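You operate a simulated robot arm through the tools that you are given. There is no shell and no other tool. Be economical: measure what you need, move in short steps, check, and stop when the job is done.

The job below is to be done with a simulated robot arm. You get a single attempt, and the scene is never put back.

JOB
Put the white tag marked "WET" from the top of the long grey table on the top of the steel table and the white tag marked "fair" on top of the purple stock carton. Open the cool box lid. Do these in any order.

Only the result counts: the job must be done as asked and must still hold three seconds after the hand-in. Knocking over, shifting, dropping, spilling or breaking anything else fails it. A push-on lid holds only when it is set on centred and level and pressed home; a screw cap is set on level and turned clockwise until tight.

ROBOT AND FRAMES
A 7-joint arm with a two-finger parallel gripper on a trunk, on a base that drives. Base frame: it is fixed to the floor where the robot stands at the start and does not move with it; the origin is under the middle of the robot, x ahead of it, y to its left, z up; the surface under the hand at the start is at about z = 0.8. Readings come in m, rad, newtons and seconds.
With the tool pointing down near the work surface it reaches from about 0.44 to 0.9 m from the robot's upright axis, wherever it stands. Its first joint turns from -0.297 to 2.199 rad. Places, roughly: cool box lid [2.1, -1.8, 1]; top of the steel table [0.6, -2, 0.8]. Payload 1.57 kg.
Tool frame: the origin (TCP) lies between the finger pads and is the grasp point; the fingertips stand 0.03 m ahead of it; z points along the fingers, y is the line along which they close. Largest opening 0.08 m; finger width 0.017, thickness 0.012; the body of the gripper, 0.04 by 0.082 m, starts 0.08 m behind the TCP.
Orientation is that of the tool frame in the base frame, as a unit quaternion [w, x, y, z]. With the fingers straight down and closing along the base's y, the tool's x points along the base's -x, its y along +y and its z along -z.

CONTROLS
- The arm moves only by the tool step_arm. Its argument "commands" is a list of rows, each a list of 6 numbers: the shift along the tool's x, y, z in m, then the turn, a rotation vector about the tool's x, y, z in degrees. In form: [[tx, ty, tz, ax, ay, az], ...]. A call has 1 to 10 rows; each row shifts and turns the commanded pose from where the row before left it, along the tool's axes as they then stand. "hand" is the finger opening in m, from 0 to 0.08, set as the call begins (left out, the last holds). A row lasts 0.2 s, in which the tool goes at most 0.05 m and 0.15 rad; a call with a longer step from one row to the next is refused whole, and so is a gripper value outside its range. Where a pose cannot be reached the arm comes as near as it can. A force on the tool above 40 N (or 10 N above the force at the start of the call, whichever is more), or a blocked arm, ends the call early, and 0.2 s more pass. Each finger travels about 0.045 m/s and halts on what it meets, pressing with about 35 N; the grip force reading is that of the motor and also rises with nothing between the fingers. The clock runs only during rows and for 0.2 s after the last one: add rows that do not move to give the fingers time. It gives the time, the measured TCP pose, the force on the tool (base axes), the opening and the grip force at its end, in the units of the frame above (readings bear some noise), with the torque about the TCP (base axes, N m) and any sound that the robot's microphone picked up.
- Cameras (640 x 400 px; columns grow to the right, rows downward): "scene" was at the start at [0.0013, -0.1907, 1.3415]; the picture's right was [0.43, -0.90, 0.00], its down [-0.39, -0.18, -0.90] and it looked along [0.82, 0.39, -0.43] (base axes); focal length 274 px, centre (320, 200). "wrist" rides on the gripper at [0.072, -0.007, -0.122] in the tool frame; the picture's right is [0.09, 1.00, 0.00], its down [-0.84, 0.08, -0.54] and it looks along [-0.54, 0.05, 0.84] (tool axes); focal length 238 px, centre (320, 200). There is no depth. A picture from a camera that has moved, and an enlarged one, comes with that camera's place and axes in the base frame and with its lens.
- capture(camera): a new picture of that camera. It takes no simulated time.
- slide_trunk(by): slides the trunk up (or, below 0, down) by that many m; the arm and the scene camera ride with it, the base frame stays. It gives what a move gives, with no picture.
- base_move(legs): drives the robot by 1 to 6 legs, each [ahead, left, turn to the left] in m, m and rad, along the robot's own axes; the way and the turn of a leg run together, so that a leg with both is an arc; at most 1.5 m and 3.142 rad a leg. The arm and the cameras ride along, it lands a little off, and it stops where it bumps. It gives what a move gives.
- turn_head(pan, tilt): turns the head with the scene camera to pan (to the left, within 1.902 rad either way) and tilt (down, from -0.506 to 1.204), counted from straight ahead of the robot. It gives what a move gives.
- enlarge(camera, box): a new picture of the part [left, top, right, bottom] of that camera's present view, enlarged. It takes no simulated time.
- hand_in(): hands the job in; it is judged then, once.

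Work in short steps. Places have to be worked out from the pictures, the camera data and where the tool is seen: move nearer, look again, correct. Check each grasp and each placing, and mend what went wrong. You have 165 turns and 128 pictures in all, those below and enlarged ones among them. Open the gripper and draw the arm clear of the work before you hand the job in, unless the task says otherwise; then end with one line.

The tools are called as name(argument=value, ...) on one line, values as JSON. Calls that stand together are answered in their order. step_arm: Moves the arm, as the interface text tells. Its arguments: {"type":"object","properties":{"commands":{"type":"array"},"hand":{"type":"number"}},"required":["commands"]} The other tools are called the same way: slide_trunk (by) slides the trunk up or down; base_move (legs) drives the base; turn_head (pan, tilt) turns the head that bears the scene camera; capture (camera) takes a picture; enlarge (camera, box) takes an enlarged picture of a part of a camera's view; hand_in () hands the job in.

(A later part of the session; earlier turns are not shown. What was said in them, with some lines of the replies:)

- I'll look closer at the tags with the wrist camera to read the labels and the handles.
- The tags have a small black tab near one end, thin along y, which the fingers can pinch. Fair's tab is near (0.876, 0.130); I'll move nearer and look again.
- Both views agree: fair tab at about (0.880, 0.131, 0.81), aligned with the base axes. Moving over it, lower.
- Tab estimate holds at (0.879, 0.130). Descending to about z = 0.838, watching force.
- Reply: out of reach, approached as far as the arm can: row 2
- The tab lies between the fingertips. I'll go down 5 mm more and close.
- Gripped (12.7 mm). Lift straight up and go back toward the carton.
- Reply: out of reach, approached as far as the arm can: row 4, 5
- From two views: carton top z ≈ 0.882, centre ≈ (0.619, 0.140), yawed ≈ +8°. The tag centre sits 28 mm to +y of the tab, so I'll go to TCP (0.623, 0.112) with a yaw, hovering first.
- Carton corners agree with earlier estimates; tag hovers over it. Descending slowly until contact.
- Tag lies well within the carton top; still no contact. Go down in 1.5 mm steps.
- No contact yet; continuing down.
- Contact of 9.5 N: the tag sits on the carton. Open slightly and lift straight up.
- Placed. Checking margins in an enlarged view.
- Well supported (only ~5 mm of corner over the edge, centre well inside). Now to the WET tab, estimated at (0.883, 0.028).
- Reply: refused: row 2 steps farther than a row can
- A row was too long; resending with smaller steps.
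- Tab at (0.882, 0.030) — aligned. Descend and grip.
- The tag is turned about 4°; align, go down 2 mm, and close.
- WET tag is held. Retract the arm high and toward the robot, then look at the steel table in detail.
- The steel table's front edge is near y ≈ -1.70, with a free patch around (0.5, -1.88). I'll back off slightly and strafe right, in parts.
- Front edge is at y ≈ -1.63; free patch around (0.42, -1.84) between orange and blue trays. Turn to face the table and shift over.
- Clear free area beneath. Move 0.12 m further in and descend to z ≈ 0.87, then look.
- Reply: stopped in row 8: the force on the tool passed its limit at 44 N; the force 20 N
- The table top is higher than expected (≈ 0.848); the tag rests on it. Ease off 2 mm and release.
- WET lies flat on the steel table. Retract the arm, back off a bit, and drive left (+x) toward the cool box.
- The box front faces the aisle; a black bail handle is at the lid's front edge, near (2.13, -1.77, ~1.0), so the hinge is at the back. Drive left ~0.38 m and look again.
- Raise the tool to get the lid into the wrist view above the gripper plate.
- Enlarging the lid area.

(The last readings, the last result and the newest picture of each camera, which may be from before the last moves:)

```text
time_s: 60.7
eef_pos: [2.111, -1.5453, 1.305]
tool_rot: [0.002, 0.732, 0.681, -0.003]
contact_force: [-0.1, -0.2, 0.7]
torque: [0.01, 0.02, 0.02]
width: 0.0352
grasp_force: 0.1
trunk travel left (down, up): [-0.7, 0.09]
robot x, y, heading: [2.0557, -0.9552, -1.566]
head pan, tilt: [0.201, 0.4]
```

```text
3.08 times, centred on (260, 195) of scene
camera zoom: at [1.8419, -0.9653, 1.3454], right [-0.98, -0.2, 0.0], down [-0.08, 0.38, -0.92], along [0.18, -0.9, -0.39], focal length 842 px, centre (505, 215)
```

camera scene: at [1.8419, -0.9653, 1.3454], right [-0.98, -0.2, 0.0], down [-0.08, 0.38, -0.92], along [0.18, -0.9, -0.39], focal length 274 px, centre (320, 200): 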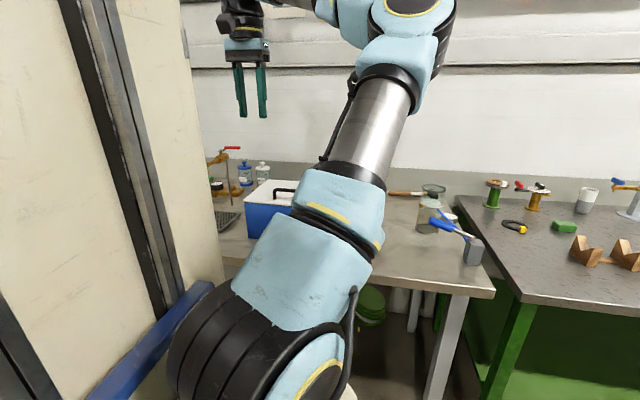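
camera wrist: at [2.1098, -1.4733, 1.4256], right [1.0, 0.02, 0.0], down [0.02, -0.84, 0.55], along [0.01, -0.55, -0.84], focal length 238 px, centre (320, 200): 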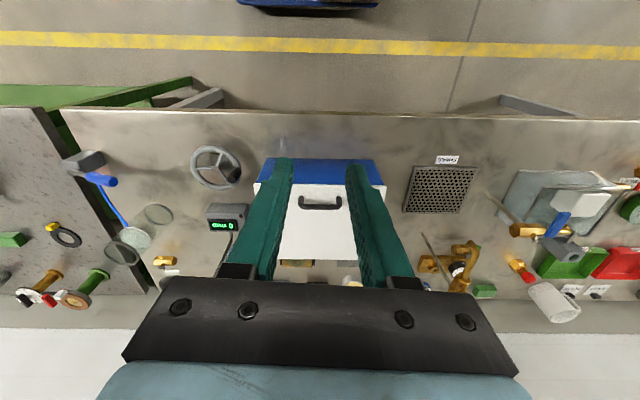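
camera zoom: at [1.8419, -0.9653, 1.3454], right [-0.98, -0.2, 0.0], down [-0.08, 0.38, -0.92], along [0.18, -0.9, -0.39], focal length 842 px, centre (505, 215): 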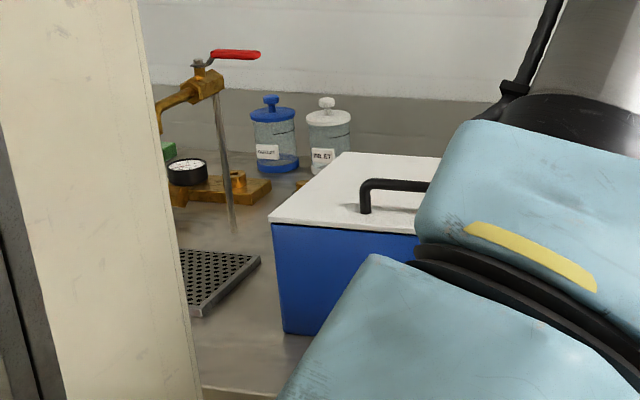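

The geometry: lid top z ≈ 0.979, front edge y ≈ -1.727, back (hinge) y ≈ -1.954, x 1.97–2.26; handle bar along x at (2.115, -1.751, 1.02). I'll drive closer by 0.16 m and turn the tool 86° so the fingers close across the bar.

base_move(legs=[[0.16, 0, 0]])

step_arm(commands=[[0, 0, 0, 0, 0, 8.55], [0, 0, 0, 0, 0, 8.55], [0, 0, 0, 0, 0, 8.55], [0, 0, 0, 0, 0, 8.55], [0, 0, 0, 0, 0, 8.55], [0, 0, 0, 0, 0, 8.55], [0, 0, 0, 0, 0, 8.55], [0, 0, 0, 0, 0, 8.55], [0, 0, 0, 0, 0, 8.55], [0, 0, 0, 0, 0, 8.55]], hand=0.06)

capture(camera="wrist")

capture(camera="scene")

```text
time_s: 62.1
eef_pos: [2.1129, -1.7059, 1.3043]
tool_rot: [0.003, 0.732, 0.682, -0.002]
contact_force: [-0.1, 0.7, 0.3]
torque: [0.0, -0.02, 0.01]
width: 0.0348
grasp_force: 0.1
trunk travel left (down, up): [-0.7, 0.09]
robot x, y, heading: [2.0577, -1.1122, -1.568]
head pan, tilt: [0.201, 0.4]
```

```text
time_s: 64.3
eef_pos: [2.1121, -1.7062, 1.3043]
tool_rot: [0.003, 1.0, 0.003, 0.0]
contact_force: [-0.2, -0.2, 0.3]
torque: [0.0, 0.05, -0.03]
width: 0.0598
grasp_force: 0.0
trunk travel left (down, up): [-0.7, 0.09]
robot x, y, heading: [2.0564, -1.1133, -1.568]
head pan, tilt: [0.201, 0.4]
```

```text
93 pictures are left
camera wrist: at [2.1849, -1.6978, 1.4258], right [0.1, -1.0, 0.01], down [-0.84, -0.08, 0.54], along [-0.54, -0.06, -0.84], focal length 238 px, centre (320, 200)
```

wrist: 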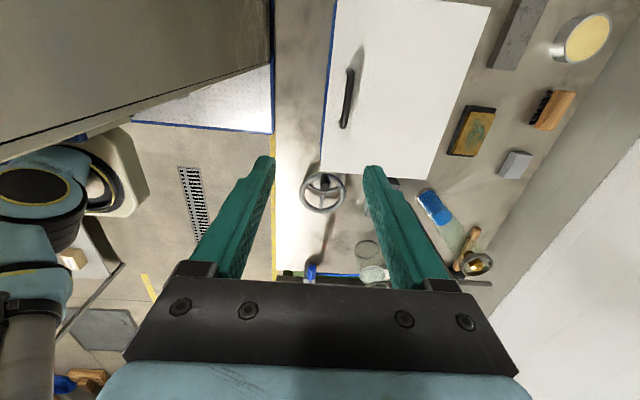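

```text
92 pictures are left
camera scene: at [1.8422, -1.1255, 1.3454], right [-0.98, -0.2, 0.0], down [-0.08, 0.38, -0.92], along [0.19, -0.9, -0.39], focal length 274 px, centre (320, 200)
```

scene: 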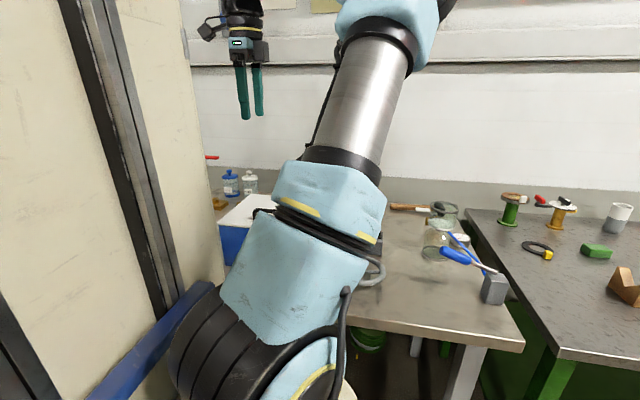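

The bar is at (2.12, -1.751). Move above it and descend to z ≈ 1.10 and check.

step_arm(commands=[[0.005, 0.025, 0.03, 0, 0, 0], [0, 0.02, 0.04, 0, 0, 0], [0, 0, 0.045, 0, 0, 0], [0, 0, 0.045, 0, 0, 0], [0, 0, 0.04, 0, 0, 0], [0, 0, 0, 0, 0, 0]], hand=0.06)

capture(camera="wrist")

```text
time_s: 65.7
eef_pos: [2.1174, -1.7494, 1.1038]
tool_rot: [0.003, 1.0, 0.004, 0.0]
contact_force: [0.3, 0.5, -0.4]
torque: [0.03, 0.03, 0.03]
width: 0.06
grasp_force: 0.1
trunk travel left (down, up): [-0.7, 0.09]
robot x, y, heading: [2.0522, -1.1127, -1.57]
head pan, tilt: [0.201, 0.4]
```

```text
91 pictures are left
camera wrist: at [2.1897, -1.7417, 1.2249], right [0.1, -0.99, 0.01], down [-0.84, -0.08, 0.54], along [-0.54, -0.06, -0.84], focal length 238 px, centre (320, 200)
```

wrist: 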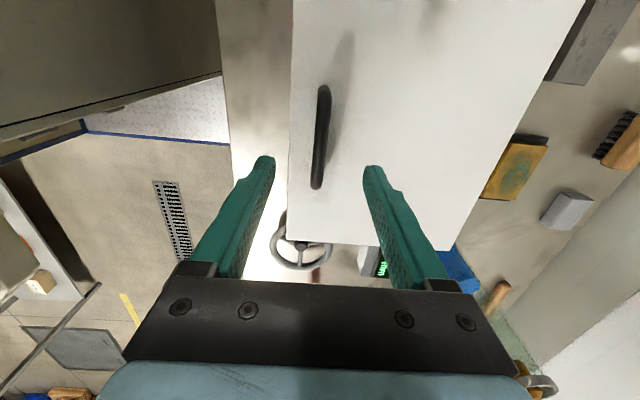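

Aligned. Descend to z ≈ 1.024 with the bar between the fingers.

step_arm(commands=[[0.005, 0.001, 0.03, 0, 0, 0], [0, 0, 0.03, 0, 0, 0], [0, 0, 0.012, 0, 0, 0], [0, 0, 0.008, 0, 0, 0], [0, 0, 0, 0, 0, 0]])

capture(camera="wrist")

```text
time_s: 66.9
eef_pos: [2.1241, -1.7513, 1.0252]
tool_rot: [0.003, 1.0, 0.005, 0.001]
contact_force: [-2.2, 0.4, 9.3]
torque: [0.39, 0.16, 0.13]
width: 0.0601
grasp_force: 0.1
trunk travel left (down, up): [-0.7, 0.09]
robot x, y, heading: [2.0546, -1.1137, -1.566]
head pan, tilt: [0.201, 0.4]
```

```text
90 pictures are left
camera wrist: at [2.1952, -1.7444, 1.146], right [0.1, -0.99, 0.01], down [-0.84, -0.08, 0.54], along [-0.54, -0.06, -0.84], focal length 238 px, centre (320, 200)
```

wrist: 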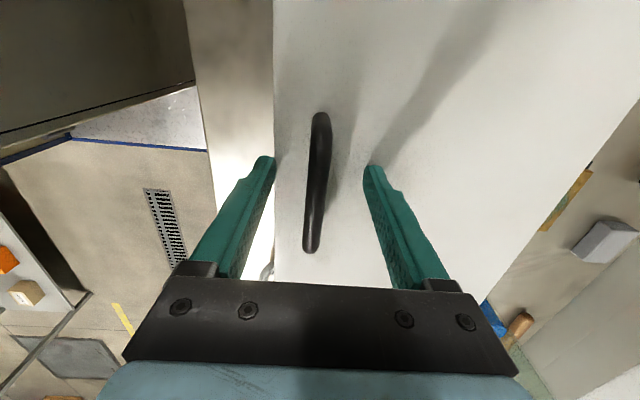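

Fingertips just touch the lid (so lid top ≈ 0.995). Rise 4 mm and close on the bar.

step_arm(commands=[[0, 0, -0.004, 0, 0, 0], [0, 0, 0, 0, 0, 0]])

step_arm(commands=[[0, 0, 0, 0, 0, 0], [0, 0, 0, 0, 0, 0], [0, 0, 0, 0, 0, 0], [0, 0, 0, 0, 0, 0]], hand=0.0)

capture(camera="wrist")

```text
time_s: 67.5
eef_pos: [2.1232, -1.7521, 1.0287]
tool_rot: [0.004, 1.0, 0.005, 0.001]
contact_force: [0.1, -1.2, 0.1]
torque: [-0.03, -0.01, -0.01]
width: 0.06
grasp_force: 0.0
trunk travel left (down, up): [-0.7, 0.09]
robot x, y, heading: [2.054, -1.1136, -1.567]
head pan, tilt: [0.201, 0.4]
```

```text
time_s: 68.5
eef_pos: [2.1235, -1.7504, 1.03]
tool_rot: [0.001, 1.0, 0.005, 0.0]
contact_force: [-2.7, 20.7, 1.7]
torque: [0.08, 0.35, -0.24]
width: 0.012
grasp_force: 23.4
trunk travel left (down, up): [-0.7, 0.09]
robot x, y, heading: [2.0558, -1.1123, -1.567]
head pan, tilt: [0.201, 0.4]
```

```text
89 pictures are left
camera wrist: at [2.1956, -1.7426, 1.1495], right [0.1, -0.99, 0.0], down [-0.84, -0.08, 0.54], along [-0.54, -0.06, -0.84], focal length 238 px, centre (320, 200)
```

wrist: 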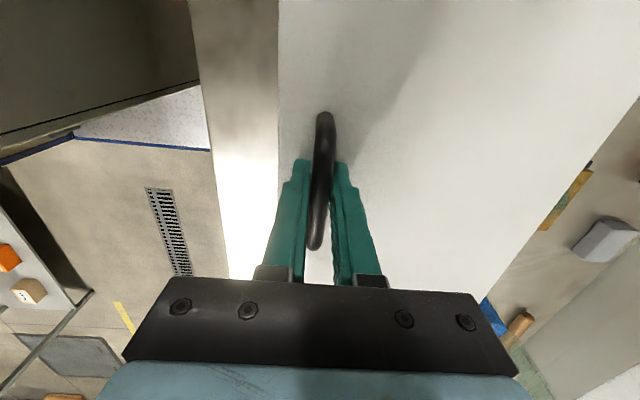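

Bar gripped (12 mm) with a slight off-centre pull, so it's ~2 mm toward +y. Hinge axis ≈ (y -1.94, z 0.985). Start the lifting arc in small steps.

step_arm(commands=[[0, -0.002, 0, 0, 0, 0], [0, 0.0047, -0.0163, 0, 0, 0], [0, 0.006, -0.0159, 0, 0, 0], [0, 0, 0, 0, 0, 0]])

capture(camera="wrist")

capture(camera="scene")

```text
time_s: 69.5
eef_pos: [2.1244, -1.7593, 1.0626]
tool_rot: [0.004, 1.0, 0.005, 0.001]
contact_force: [-2.4, 22.4, 7.9]
torque: [0.05, -0.1, -0.2]
width: 0.0117
grasp_force: 29.0
trunk travel left (down, up): [-0.7, 0.09]
robot x, y, heading: [2.0577, -1.1131, -1.568]
head pan, tilt: [0.201, 0.4]
```

```text
88 pictures are left
camera wrist: at [2.1955, -1.752, 1.1838], right [0.1, -0.99, 0.01], down [-0.84, -0.08, 0.54], along [-0.54, -0.06, -0.84], focal length 238 px, centre (320, 200)
```

wrist: 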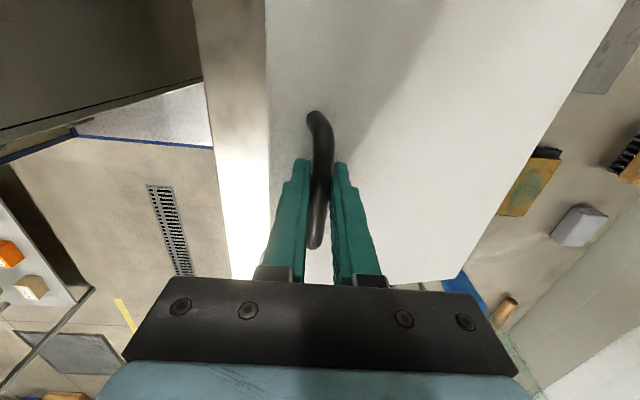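

```text
87 pictures are left
camera scene: at [1.8421, -1.1239, 1.3455], right [-0.98, -0.2, 0.0], down [-0.08, 0.38, -0.92], along [0.19, -0.9, -0.39], focal length 274 px, centre (320, 200)
```

scene: 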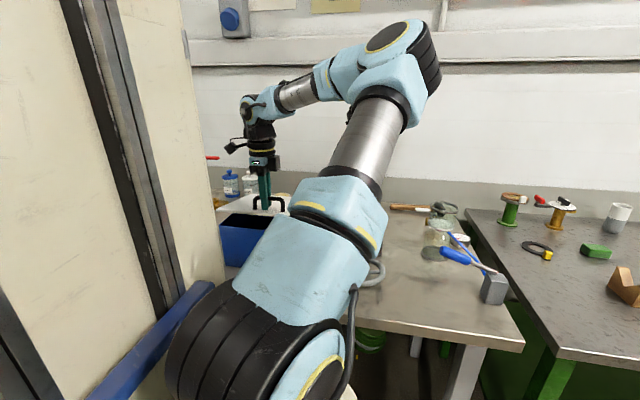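

The lid is rising. The lid pushes back ~22 N toward +y, so I relax 3 mm and continue a step.

step_arm(commands=[[0, -0.003, 0, 0, 0, 0], [0, 0, 0, 0, 0, 0]])

step_arm(commands=[[0, 0.0074, -0.0153, 0, 0, 0], [0, 0, 0, 0, 0, 0]])

step_arm(commands=[[0, 0.0087, -0.0147, 0, 0, 0], [0, 0, 0, 0, 0, 0]])

```text
time_s: 70.1
eef_pos: [2.1235, -1.7589, 1.0612]
tool_rot: [0.004, 1.0, 0.004, 0.002]
contact_force: [3.7, 1.5, 0.2]
torque: [-0.11, 0.03, -0.19]
width: 0.0117
grasp_force: 28.7
trunk travel left (down, up): [-0.7, 0.09]
robot x, y, heading: [2.0566, -1.1147, -1.564]
head pan, tilt: [0.201, 0.4]
```

```text
time_s: 70.7
eef_pos: [2.1238, -1.7647, 1.0762]
tool_rot: [0.004, 1.0, 0.004, 0.0]
contact_force: [2.8, 6.7, 0.2]
torque: [0.09, -0.17, -0.23]
width: 0.0116
grasp_force: 29.0
trunk travel left (down, up): [-0.7, 0.09]
robot x, y, heading: [2.0557, -1.1167, -1.569]
head pan, tilt: [0.201, 0.4]
```

```text
time_s: 71.3
eef_pos: [2.1232, -1.775, 1.0919]
tool_rot: [0.003, 1.0, 0.005, 0.0]
contact_force: [3.4, 16.0, 8.4]
torque: [0.08, 0.41, -0.23]
width: 0.0116
grasp_force: 29.3
trunk travel left (down, up): [-0.7, 0.09]
robot x, y, heading: [2.0528, -1.1122, -1.57]
head pan, tilt: [0.201, 0.4]
```

Data fits an arc with hinge nearer (y ≈ -1.99, z ≈ 0.965), radius ≈ 0.25. Continue along it.

step_arm(commands=[[0, 0.0115, -0.0205, 0, 0, 0], [0, 0, 0, 0, 0, 0]])

step_arm(commands=[[0, 0.0166, -0.0205, 0, 0, 0], [0, 0, 0, 0, 0, 0]])

capture(camera="wrist")

```text
time_s: 71.9
eef_pos: [2.124, -1.7863, 1.1105]
tool_rot: [0.004, 1.0, 0.004, 0.0]
contact_force: [3.7, -1.4, -2.1]
torque: [0.05, -0.2, -0.22]
width: 0.0115
grasp_force: 29.0
trunk travel left (down, up): [-0.7, 0.09]
robot x, y, heading: [2.0538, -1.1136, -1.569]
head pan, tilt: [0.201, 0.4]
```

```text
time_s: 72.5
eef_pos: [2.1234, -1.8041, 1.1311]
tool_rot: [0.004, 1.0, 0.004, 0.0]
contact_force: [6.6, -9.8, -12.5]
torque: [0.02, -0.14, -0.13]
width: 0.0114
grasp_force: 28.8
trunk travel left (down, up): [-0.7, 0.09]
robot x, y, heading: [2.056, -1.1157, -1.567]
head pan, tilt: [0.201, 0.4]
```

```text
86 pictures are left
camera wrist: at [2.1954, -1.7961, 1.2523], right [0.1, -0.99, 0.01], down [-0.84, -0.08, 0.54], along [-0.54, -0.06, -0.84], focal length 238 px, centre (320, 200)
```

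wrist: 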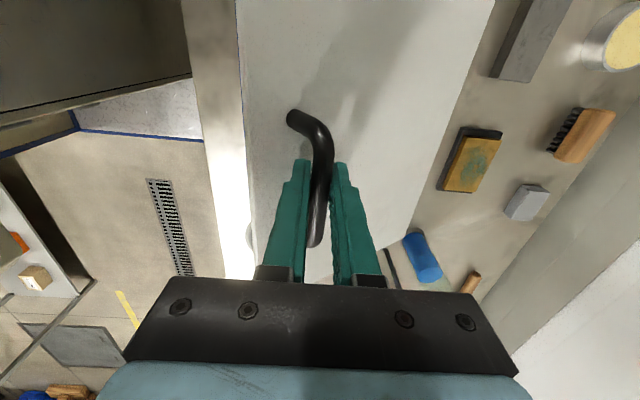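

Refit: hinge ≈ (-1.966, 0.978), r ≈ 0.223; lid is ~30° open. Continue along this arc.

step_arm(commands=[[0, 0.0203, -0.0162, 0, 0, 0], [0, 0, 0, 0, 0, 0]])

step_arm(commands=[[0, 0.0186, -0.014, 0, 0, 0], [0, 0, 0, 0, 0, 0]])

capture(camera="wrist")

capture(camera="scene")

```text
time_s: 73.1
eef_pos: [2.1233, -1.8222, 1.1493]
tool_rot: [0.003, 1.0, 0.004, 0.001]
contact_force: [6.3, -4.5, -10.2]
torque: [0.07, 0.15, -0.17]
width: 0.0116
grasp_force: 29.1
trunk travel left (down, up): [-0.7, 0.09]
robot x, y, heading: [2.0578, -1.1127, -1.57]
head pan, tilt: [0.201, 0.4]
```

```text
time_s: 73.7
eef_pos: [2.1232, -1.8415, 1.1618]
tool_rot: [0.003, 1.0, 0.004, 0.0]
contact_force: [4.0, -8.2, -18.7]
torque: [0.03, -0.08, -0.18]
width: 0.0114
grasp_force: 28.9
trunk travel left (down, up): [-0.7, 0.09]
robot x, y, heading: [2.0544, -1.1117, -1.568]
head pan, tilt: [0.201, 0.4]
```

```text
85 pictures are left
camera wrist: at [2.1953, -1.8346, 1.2832], right [0.1, -0.99, 0.01], down [-0.84, -0.08, 0.54], along [-0.54, -0.06, -0.84], focal length 238 px, centre (320, 200)
```

wrist: 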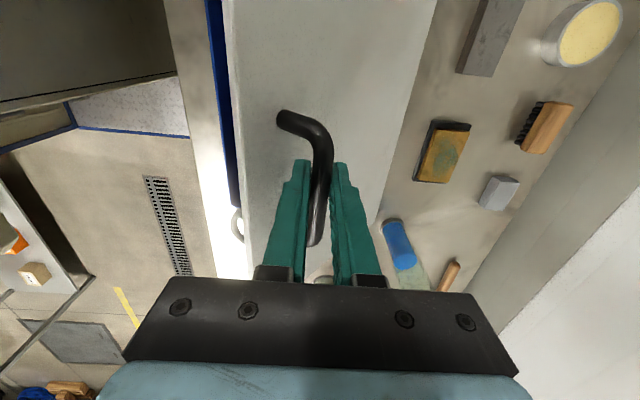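

```text
84 pictures are left
camera scene: at [1.8425, -1.1266, 1.3453], right [-0.98, -0.2, 0.0], down [-0.08, 0.38, -0.92], along [0.19, -0.9, -0.39], focal length 274 px, centre (320, 200)
```

scene: 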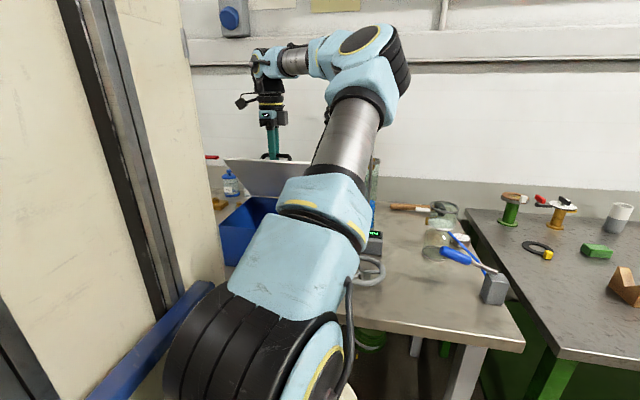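

Refit: hinge ≈ (-1.95, 0.985), r ≈ 0.2065, lid ~46° open. Continue, less upward.

step_arm(commands=[[0, 0.018, -0.0058, 0, 0, 0], [0, 0, 0, 0, 0, 0]])

step_arm(commands=[[0, 0.0199, -0.0084, 0, 0, 0], [0, 0, 0, 0, 0, 0]])

capture(camera="wrist")

```text
time_s: 74.3
eef_pos: [2.1228, -1.8593, 1.1709]
tool_rot: [0.004, 1.0, 0.003, 0.0]
contact_force: [-7.5, 5.1, 11.1]
torque: [-0.01, 0.79, -0.16]
width: 0.0117
grasp_force: 28.8
trunk travel left (down, up): [-0.7, 0.09]
robot x, y, heading: [2.0529, -1.1133, -1.567]
head pan, tilt: [0.201, 0.4]
```

```text
time_s: 74.9
eef_pos: [2.1225, -1.8785, 1.1783]
tool_rot: [0.004, 1.0, 0.003, 0.002]
contact_force: [-8.5, 3.7, 9.6]
torque: [0.05, -0.08, -0.15]
width: 0.0116
grasp_force: 29.2
trunk travel left (down, up): [-0.7, 0.09]
robot x, y, heading: [2.0543, -1.114, -1.565]
head pan, tilt: [0.201, 0.4]
```

```text
83 pictures are left
camera wrist: at [2.1952, -1.8709, 1.2997], right [0.1, -0.99, 0.01], down [-0.84, -0.08, 0.54], along [-0.54, -0.06, -0.84], focal length 238 px, centre (320, 200)
```

wrist: 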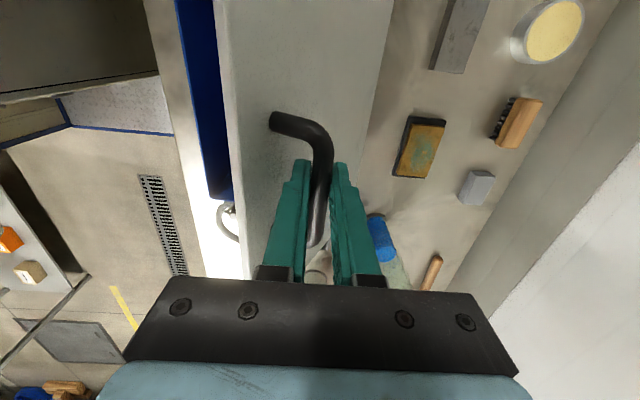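

Tracking well at ~58° open. Continue to ~76°.

step_arm(commands=[[0, 0.0206, -0.0074, 0, 0, 0], [0, 0, 0, 0, 0, 0]])

step_arm(commands=[[0, 0.0213, -0.0041, 0, 0, 0], [0, 0, 0, 0, 0, 0]])

step_arm(commands=[[0, 0.0215, -0.0019, 0, 0, 0], [0, 0, 0, 0, 0, 0]])

capture(camera="wrist")

capture(camera="scene")

```text
time_s: 75.5
eef_pos: [2.1241, -1.8994, 1.1837]
tool_rot: [0.003, 1.0, 0.004, -0.001]
contact_force: [-6.9, 0.1, -3.7]
torque: [0.06, 0.18, -0.2]
width: 0.0116
grasp_force: 29.0
trunk travel left (down, up): [-0.7, 0.09]
robot x, y, heading: [2.0533, -1.1132, -1.565]
head pan, tilt: [0.201, 0.4]
```

```text
time_s: 76.1
eef_pos: [2.1235, -1.9197, 1.1869]
tool_rot: [0.002, 1.0, 0.004, 0.0]
contact_force: [-9.5, -0.5, -10.5]
torque: [0.04, -0.03, -0.18]
width: 0.0117
grasp_force: 29.2
trunk travel left (down, up): [-0.7, 0.09]
robot x, y, heading: [2.0537, -1.1159, -1.57]
head pan, tilt: [0.201, 0.4]
```

```text
time_s: 76.7
eef_pos: [2.1249, -1.9426, 1.1898]
tool_rot: [0.002, 1.0, 0.005, 0.001]
contact_force: [-7.8, 1.2, -22.8]
torque: [0.01, 0.04, -0.22]
width: 0.012
grasp_force: 29.5
trunk travel left (down, up): [-0.7, 0.09]
robot x, y, heading: [2.0564, -1.1118, -1.57]
head pan, tilt: [0.201, 0.4]
```

```text
82 pictures are left
camera wrist: at [2.1959, -1.935, 1.311], right [0.1, -0.99, 0.0], down [-0.84, -0.08, 0.54], along [-0.54, -0.06, -0.84], focal length 238 px, centre (320, 200)
```

wrist: 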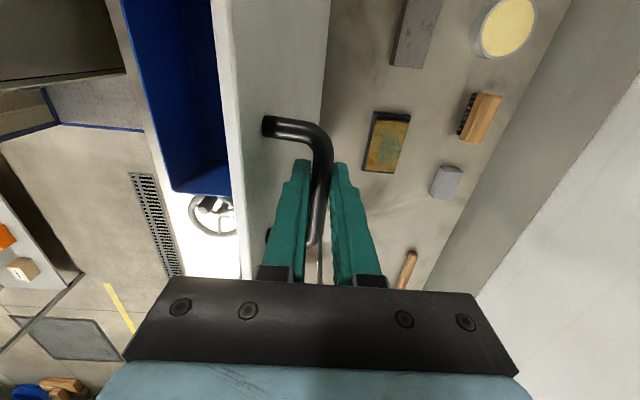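

```text
81 pictures are left
camera scene: at [1.8419, -1.1263, 1.3452], right [-0.98, -0.2, 0.0], down [-0.08, 0.38, -0.92], along [0.19, -0.9, -0.39], focal length 274 px, centre (320, 200)
```

scene: 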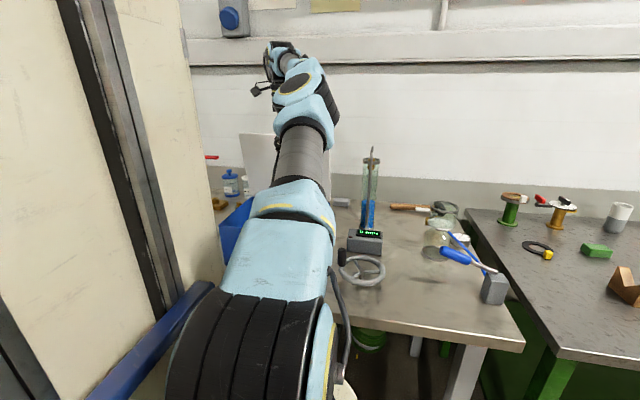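

About 76° open; ease 3 mm downward and continue past vertical, watching for the stop.

step_arm(commands=[[0, 0.0215, 0.0035, 0, 0, 0], [0, 0, 0, 0, 0, 0]])

step_arm(commands=[[0, 0.0214, 0.0026, 0, 0, 0], [0, 0, 0, 0, 0, 0]])

step_arm(commands=[[0, 0.0209, 0.0049, 0, 0, 0], [0, 0, 0, 0, 0, 0]])

capture(camera="wrist")

```text
time_s: 77.3
eef_pos: [2.124, -1.9525, 1.1904]
tool_rot: [0.005, 1.0, 0.006, 0.001]
contact_force: [-1.3, -2.6, 9.1]
torque: [-0.09, -0.29, -0.22]
width: 0.0116
grasp_force: 29.2
out of reach, approached as far as the arm can: row 1
trunk travel left (down, up): [-0.7, 0.09]
robot x, y, heading: [2.0549, -1.1145, -1.57]
head pan, tilt: [0.201, 0.4]
```

```text
time_s: 77.9
eef_pos: [2.1244, -1.9521, 1.1877]
tool_rot: [0.004, 1.0, 0.004, 0.001]
contact_force: [4.2, -1.6, 23.5]
torque: [-0.02, -0.06, -0.49]
width: 0.0119
grasp_force: 29.3
out of reach, approached as far as the arm can: row 1
trunk travel left (down, up): [-0.7, 0.09]
robot x, y, heading: [2.0573, -1.1139, -1.569]
head pan, tilt: [0.201, 0.4]
```

```text
time_s: 78.5
eef_pos: [2.1239, -1.953, 1.1863]
tool_rot: [0.004, 1.0, 0.005, 0.002]
contact_force: [6.9, -1.0, 24.3]
torque: [0.04, -0.04, -0.2]
width: 0.0116
grasp_force: 29.2
out of reach, approached as far as the arm can: row 1
trunk travel left (down, up): [-0.7, 0.09]
robot x, y, heading: [2.0543, -1.1133, -1.567]
head pan, tilt: [0.201, 0.4]
```

```text
80 pictures are left
camera wrist: at [2.1955, -1.945, 1.3078], right [0.1, -0.99, 0.01], down [-0.84, -0.08, 0.54], along [-0.54, -0.06, -0.84], focal length 238 px, centre (320, 200)
```

wrist: 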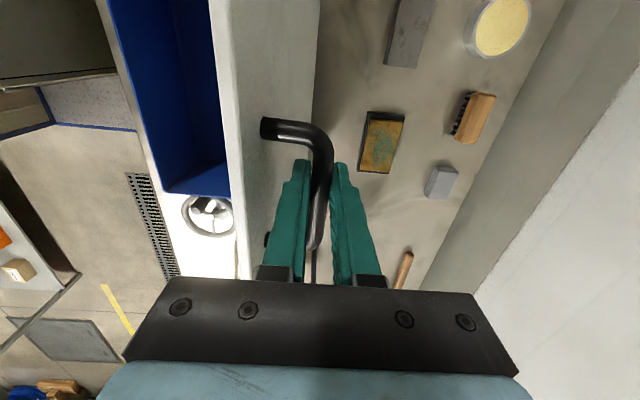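

The arm reached its limit at ~80° open. I first undo the un-reached command to bring the commanded pose back to the actual one, then creep the base forward.

step_arm(commands=[[0, -0.02, -0.003, 0, 0, 0], [0, 0, 0, 0, 0, 0]])

```text
time_s: 79.1
eef_pos: [2.1234, -1.9357, 1.1855]
tool_rot: [0.002, 1.0, 0.004, 0.0]
contact_force: [3.9, 0.5, -2.1]
torque: [-0.01, -0.41, -0.22]
width: 0.0118
grasp_force: 29.1
trunk travel left (down, up): [-0.7, 0.09]
robot x, y, heading: [2.0523, -1.1124, -1.566]
head pan, tilt: [0.201, 0.4]
```

Commanded pose is back in reach with little force. Creep base forward 0.035 m, which pushes the bar along the nearly horizontal part of the arc.

base_move(legs=[[0.035, 0, 0]])

```text
time_s: 80.0
eef_pos: [2.1223, -1.9708, 1.1855]
tool_rot: [0.002, 1.0, 0.005, 0.0]
contact_force: [4.5, 5.6, -23.7]
torque: [0.0, -0.03, -0.45]
width: 0.0118
grasp_force: 29.2
trunk travel left (down, up): [-0.7, 0.09]
robot x, y, heading: [2.0556, -1.1484, -1.573]
head pan, tilt: [0.201, 0.4]
```

~83° open. Continue a bit, lowering to relieve the downward pull.

step_arm(commands=[[0, 0.006, 0.003, 0, 0, 0], [0, 0.009, 0.002, 0, 0, 0], [0, 0, 0, 0, 0, 0]])

base_move(legs=[[0.02, 0, 0]])

```text
time_s: 80.5
eef_pos: [2.1238, -1.9712, 1.1862]
tool_rot: [-0.004, 1.0, 0.007, -0.002]
contact_force: [-7.3, 21.4, 6.4]
torque: [0.15, 0.47, -0.25]
width: 0.0116
grasp_force: 29.1
trunk travel left (down, up): [-0.7, 0.09]
robot x, y, heading: [2.0535, -1.1497, -1.567]
head pan, tilt: [0.201, 0.4]
stopped in row 2: the force on the tool passed its limit at 52 N (the readings are from after the stop); the commanded pose is now the measured one
```

```text
time_s: 81.2
eef_pos: [2.1229, -1.9721, 1.1854]
tool_rot: [-0.01, 1.0, 0.008, -0.003]
contact_force: [-5.5, 18.3, 6.3]
torque: [0.13, -0.12, -0.36]
width: 0.0116
grasp_force: 29.0
trunk travel left (down, up): [-0.7, 0.09]
robot x, y, heading: [2.0526, -1.1514, -1.565]
head pan, tilt: [0.201, 0.4]
stopped in leg 1: the force on the tool passed its limit at 59 N (the readings are from after the stop); the commanded pose is now the measured one
```

Resistance toward -y: either the lid's stop or something touching. Look.

capture(camera="wrist")

capture(camera="scene")

enlarge(camera="scene", box=[200, 30, 360, 270])

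```text
79 pictures are left
camera wrist: at [2.1961, -1.9671, 1.3062], right [0.11, -0.99, -0.02], down [-0.83, -0.1, 0.55], along [-0.54, -0.04, -0.84], focal length 238 px, centre (320, 200)
```

wrist: 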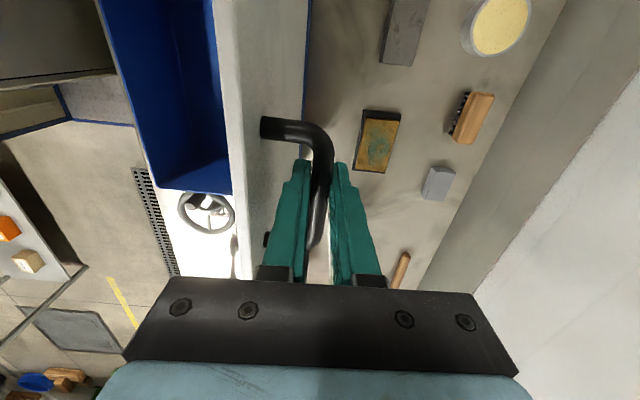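

```text
78 pictures are left
camera scene: at [1.8418, -1.1617, 1.3454], right [-0.98, -0.2, 0.0], down [-0.08, 0.38, -0.92], along [0.19, -0.9, -0.39], focal length 274 px, centre (320, 200)
```

scene: 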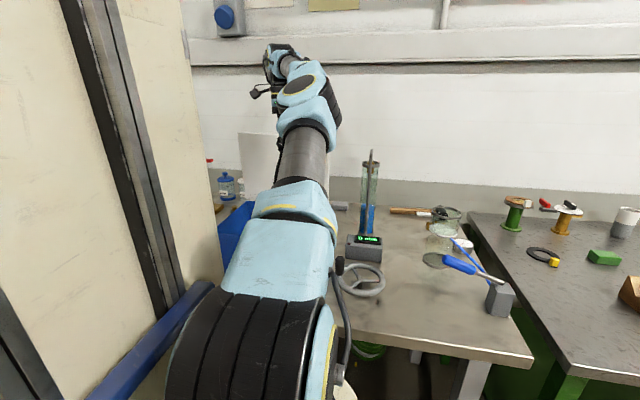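

```text
1.67 times, centred on (280, 150) of scene
camera zoom: at [1.8418, -1.1617, 1.3454], right [-0.98, -0.2, 0.0], down [-0.08, 0.38, -0.92], along [0.19, -0.9, -0.39], focal length 456 px, centre (387, 283)
```

zoom: 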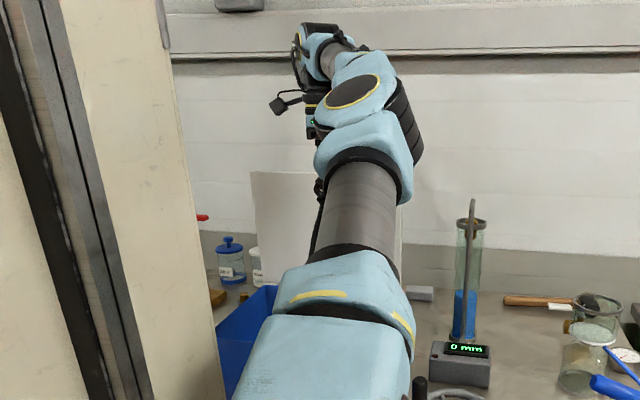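

The lid is nearly vertical, apparently at its stop (~85°). Test whether it holds by itself: open the fingers while still straddling the bar.

step_arm(commands=[[0, 0, 0, 0, 0, 0], [0, 0, 0, 0, 0, 0], [0, 0, 0, 0, 0, 0], [0, 0, 0, 0, 0, 0]], hand=0.04)

capture(camera="wrist")

```text
time_s: 82.2
eef_pos: [2.1231, -1.973, 1.1835]
tool_rot: [-0.012, 1.0, 0.008, -0.002]
contact_force: [0.1, -0.1, 0.4]
torque: [-0.02, 0.01, 0.01]
width: 0.0402
grasp_force: 0.1
trunk travel left (down, up): [-0.7, 0.09]
robot x, y, heading: [2.0535, -1.1538, -1.565]
head pan, tilt: [0.201, 0.4]
```

```text
76 pictures are left
camera wrist: at [2.1964, -1.9692, 1.3046], right [0.11, -0.99, -0.02], down [-0.83, -0.1, 0.55], along [-0.54, -0.04, -0.84], focal length 238 px, centre (320, 200)
```

wrist: 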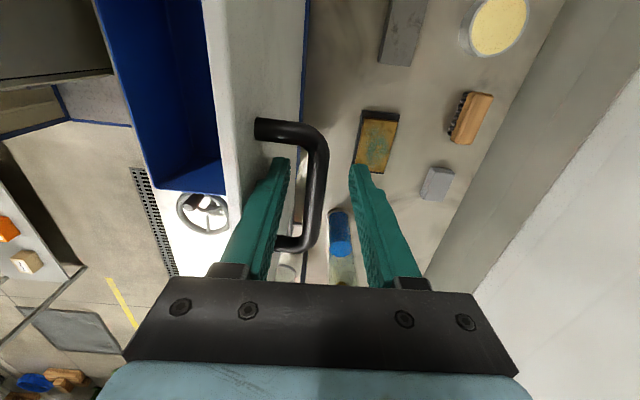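

No force and the bar stays put: the lid holds. Narrow the fingers slightly so they don't rub lid or bar, and lift straight up.

step_arm(commands=[[0, 0, 0, 0, 0, 0], [0, 0, 0, 0, 0, 0], [0, 0, -0.01, 0, 0, 0], [0, 0, -0.02, 0, 0, 0], [0, 0, -0.03, 0, 0, 0], [0, 0, -0.03, 0, 0, 0], [0, 0, 0, 0, 0, 0]], hand=0.03)

capture(camera="wrist")

```text
time_s: 83.8
eef_pos: [2.1198, -1.9534, 1.2546]
tool_rot: [-0.01, 1.0, 0.009, -0.004]
contact_force: [-0.2, -0.2, 0.5]
torque: [0.0, -0.02, 0.02]
width: 0.0301
grasp_force: 0.1
out of reach, approached as far as the arm can: row 5, 6
trunk travel left (down, up): [-0.7, 0.09]
robot x, y, heading: [2.0553, -1.1521, -1.571]
head pan, tilt: [0.201, 0.4]
```

```text
75 pictures are left
camera wrist: at [2.1932, -1.9482, 1.3754], right [0.11, -0.99, -0.02], down [-0.83, -0.1, 0.55], along [-0.54, -0.04, -0.84], focal length 238 px, centre (320, 200)
```

wrist: 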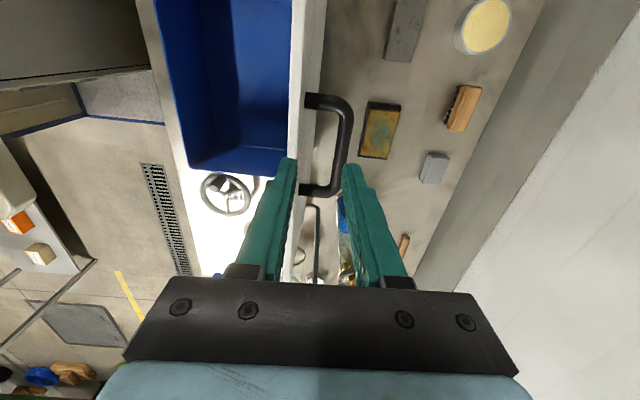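

The lid stays upright. Raise the trunk to lift the fingers clear of the lid edge, then back off.

slide_trunk(by=0.085)

capture(camera="wrist")

```text
time_s: 85.0
eef_pos: [2.12, -1.9527, 1.3399]
tool_rot: [-0.01, 1.0, 0.007, -0.003]
contact_force: [-0.2, -0.1, 0.3]
torque: [0.0, 0.02, 0.02]
width: 0.0301
grasp_force: 0.0
trunk travel left (down, up): [-0.785, 0.005]
robot x, y, heading: [2.0544, -1.1534, -1.569]
head pan, tilt: [0.201, 0.4]
```

```text
74 pictures are left
camera wrist: at [2.1931, -1.9483, 1.4602], right [0.11, -0.99, -0.02], down [-0.83, -0.1, 0.55], along [-0.54, -0.04, -0.84], focal length 238 px, centre (320, 200)
```

wrist: 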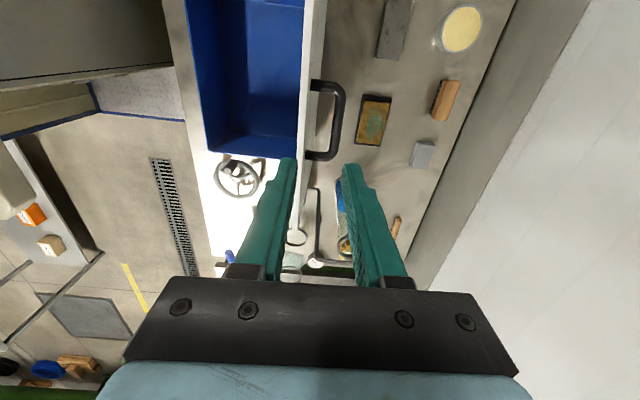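

Clear of the lid (tips ~1.31). Back the base away and check the lid and the placed items.

base_move(legs=[[-0.4, 0, 0]])

turn_head(pan=0.1, tilt=0.4)

capture(camera="scene")

capture(camera="wrist")

```text
time_s: 87.5
eef_pos: [2.1232, -1.5567, 1.3396]
tool_rot: [-0.01, 1.0, 0.011, -0.003]
contact_force: [-0.1, 0.1, -0.4]
torque: [0.03, -0.01, 0.01]
width: 0.0301
grasp_force: 0.1
trunk travel left (down, up): [-0.785, 0.005]
robot x, y, heading: [2.051, -0.7515, -1.568]
head pan, tilt: [0.201, 0.4]
```

```text
time_s: 88.1
eef_pos: [2.1241, -1.5559, 1.3398]
tool_rot: [-0.011, 1.0, 0.011, -0.003]
contact_force: [-0.7, -0.9, -0.8]
torque: [0.05, -0.02, -0.02]
width: 0.0301
grasp_force: 0.3
trunk travel left (down, up): [-0.785, 0.005]
robot x, y, heading: [2.0519, -0.7587, -1.563]
head pan, tilt: [0.099, 0.4]
```

```text
73 pictures are left
camera scene: at [1.8311, -0.7693, 1.4304], right [-0.99, -0.11, 0.0], down [-0.04, 0.39, -0.92], along [0.1, -0.92, -0.39], focal length 274 px, centre (320, 200)
```

scene: 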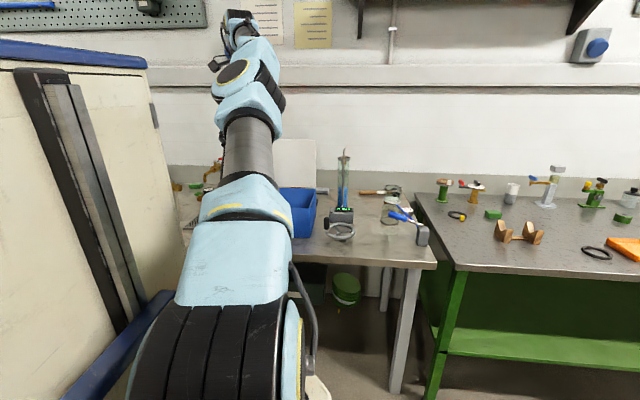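

```text
72 pictures are left
camera wrist: at [2.1955, -1.551, 1.4603], right [0.11, -0.99, -0.02], down [-0.83, -0.11, 0.55], along [-0.54, -0.04, -0.84], focal length 238 px, centre (320, 200)
```

wrist: 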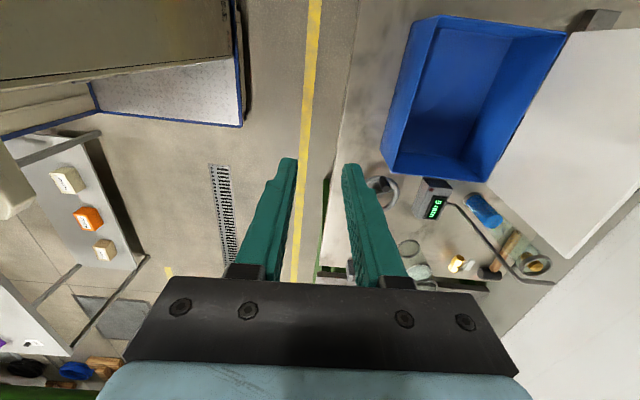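

The lid stands open on its own. One last check of the WET tag on the steel table.

turn_head(pan=-0.7, tilt=0.4)

capture(camera="scene")

turn_head(pan=-1.9, tilt=0.35)

capture(camera="scene")

```text
time_s: 89.3
eef_pos: [2.1233, -1.5567, 1.3393]
tool_rot: [-0.01, 1.0, 0.011, -0.003]
contact_force: [-1.7, -0.5, -0.3]
torque: [0.0, 0.03, 0.02]
width: 0.03
grasp_force: 0.1
trunk travel left (down, up): [-0.785, 0.005]
robot x, y, heading: [2.0548, -0.7535, -1.567]
head pan, tilt: [-0.7, 0.4]
```

```text
71 pictures are left
camera scene: at [1.7621, -0.7486, 1.4304], right [-0.77, 0.64, 0.0], down [0.25, 0.3, -0.92], along [-0.59, -0.71, -0.39], focal length 274 px, centre (320, 200)
```

scene: 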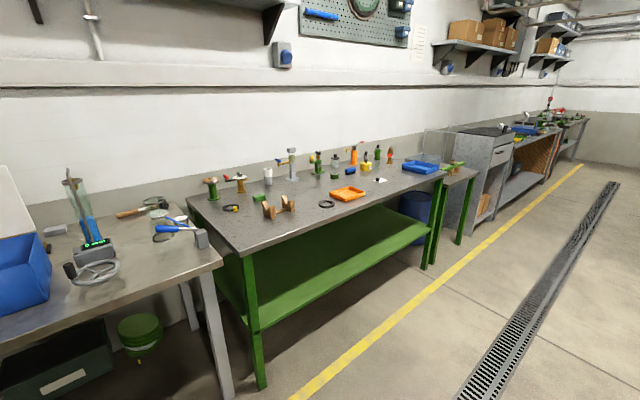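

```text
time_s: 90.7
eef_pos: [2.1228, -1.5565, 1.3398]
tool_rot: [-0.011, 1.0, 0.011, -0.003]
contact_force: [-0.3, 0.2, 0.7]
torque: [-0.02, 0.02, 0.02]
width: 0.0299
grasp_force: 0.2
trunk travel left (down, up): [-0.785, 0.005]
robot x, y, heading: [2.0538, -0.7553, -1.564]
head pan, tilt: [-1.901, 0.351]
```

```text
70 pictures are left
camera scene: at [1.7328, -0.6478, 1.435], right [0.32, 0.95, 0.0], down [0.33, -0.11, -0.94], along [-0.89, 0.3, -0.34], focal length 274 px, centre (320, 200)
```

scene: 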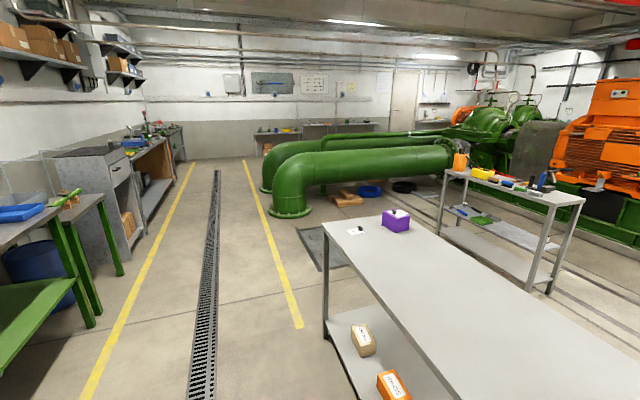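

All three results are visible: WET on the steel table, fair on the carton, lid open. Opening the gripper, then handing in.

step_arm(commands=[[0, 0, 0, 0, 0, 0], [0, 0, 0, 0, 0, 0]], hand=0.08)

hand_in()

```text
time_s: 91.3
eef_pos: [2.1222, -1.5552, 1.3394]
tool_rot: [-0.011, 1.0, 0.01, -0.003]
contact_force: [-0.1, -0.6, -0.2]
torque: [0.02, -0.03, 0.01]
width: 0.08
grasp_force: 0.0
trunk travel left (down, up): [-0.785, 0.005]
robot x, y, heading: [2.0515, -0.7562, -1.564]
head pan, tilt: [-1.901, 0.351]
```

```text
The job is handed in.
```

I handed the job in with the WET tag on the steel table, the fair tag on the purple carton (one corner about 5 mm over the edge), and the cool box lid standing open by itself at about 85°.
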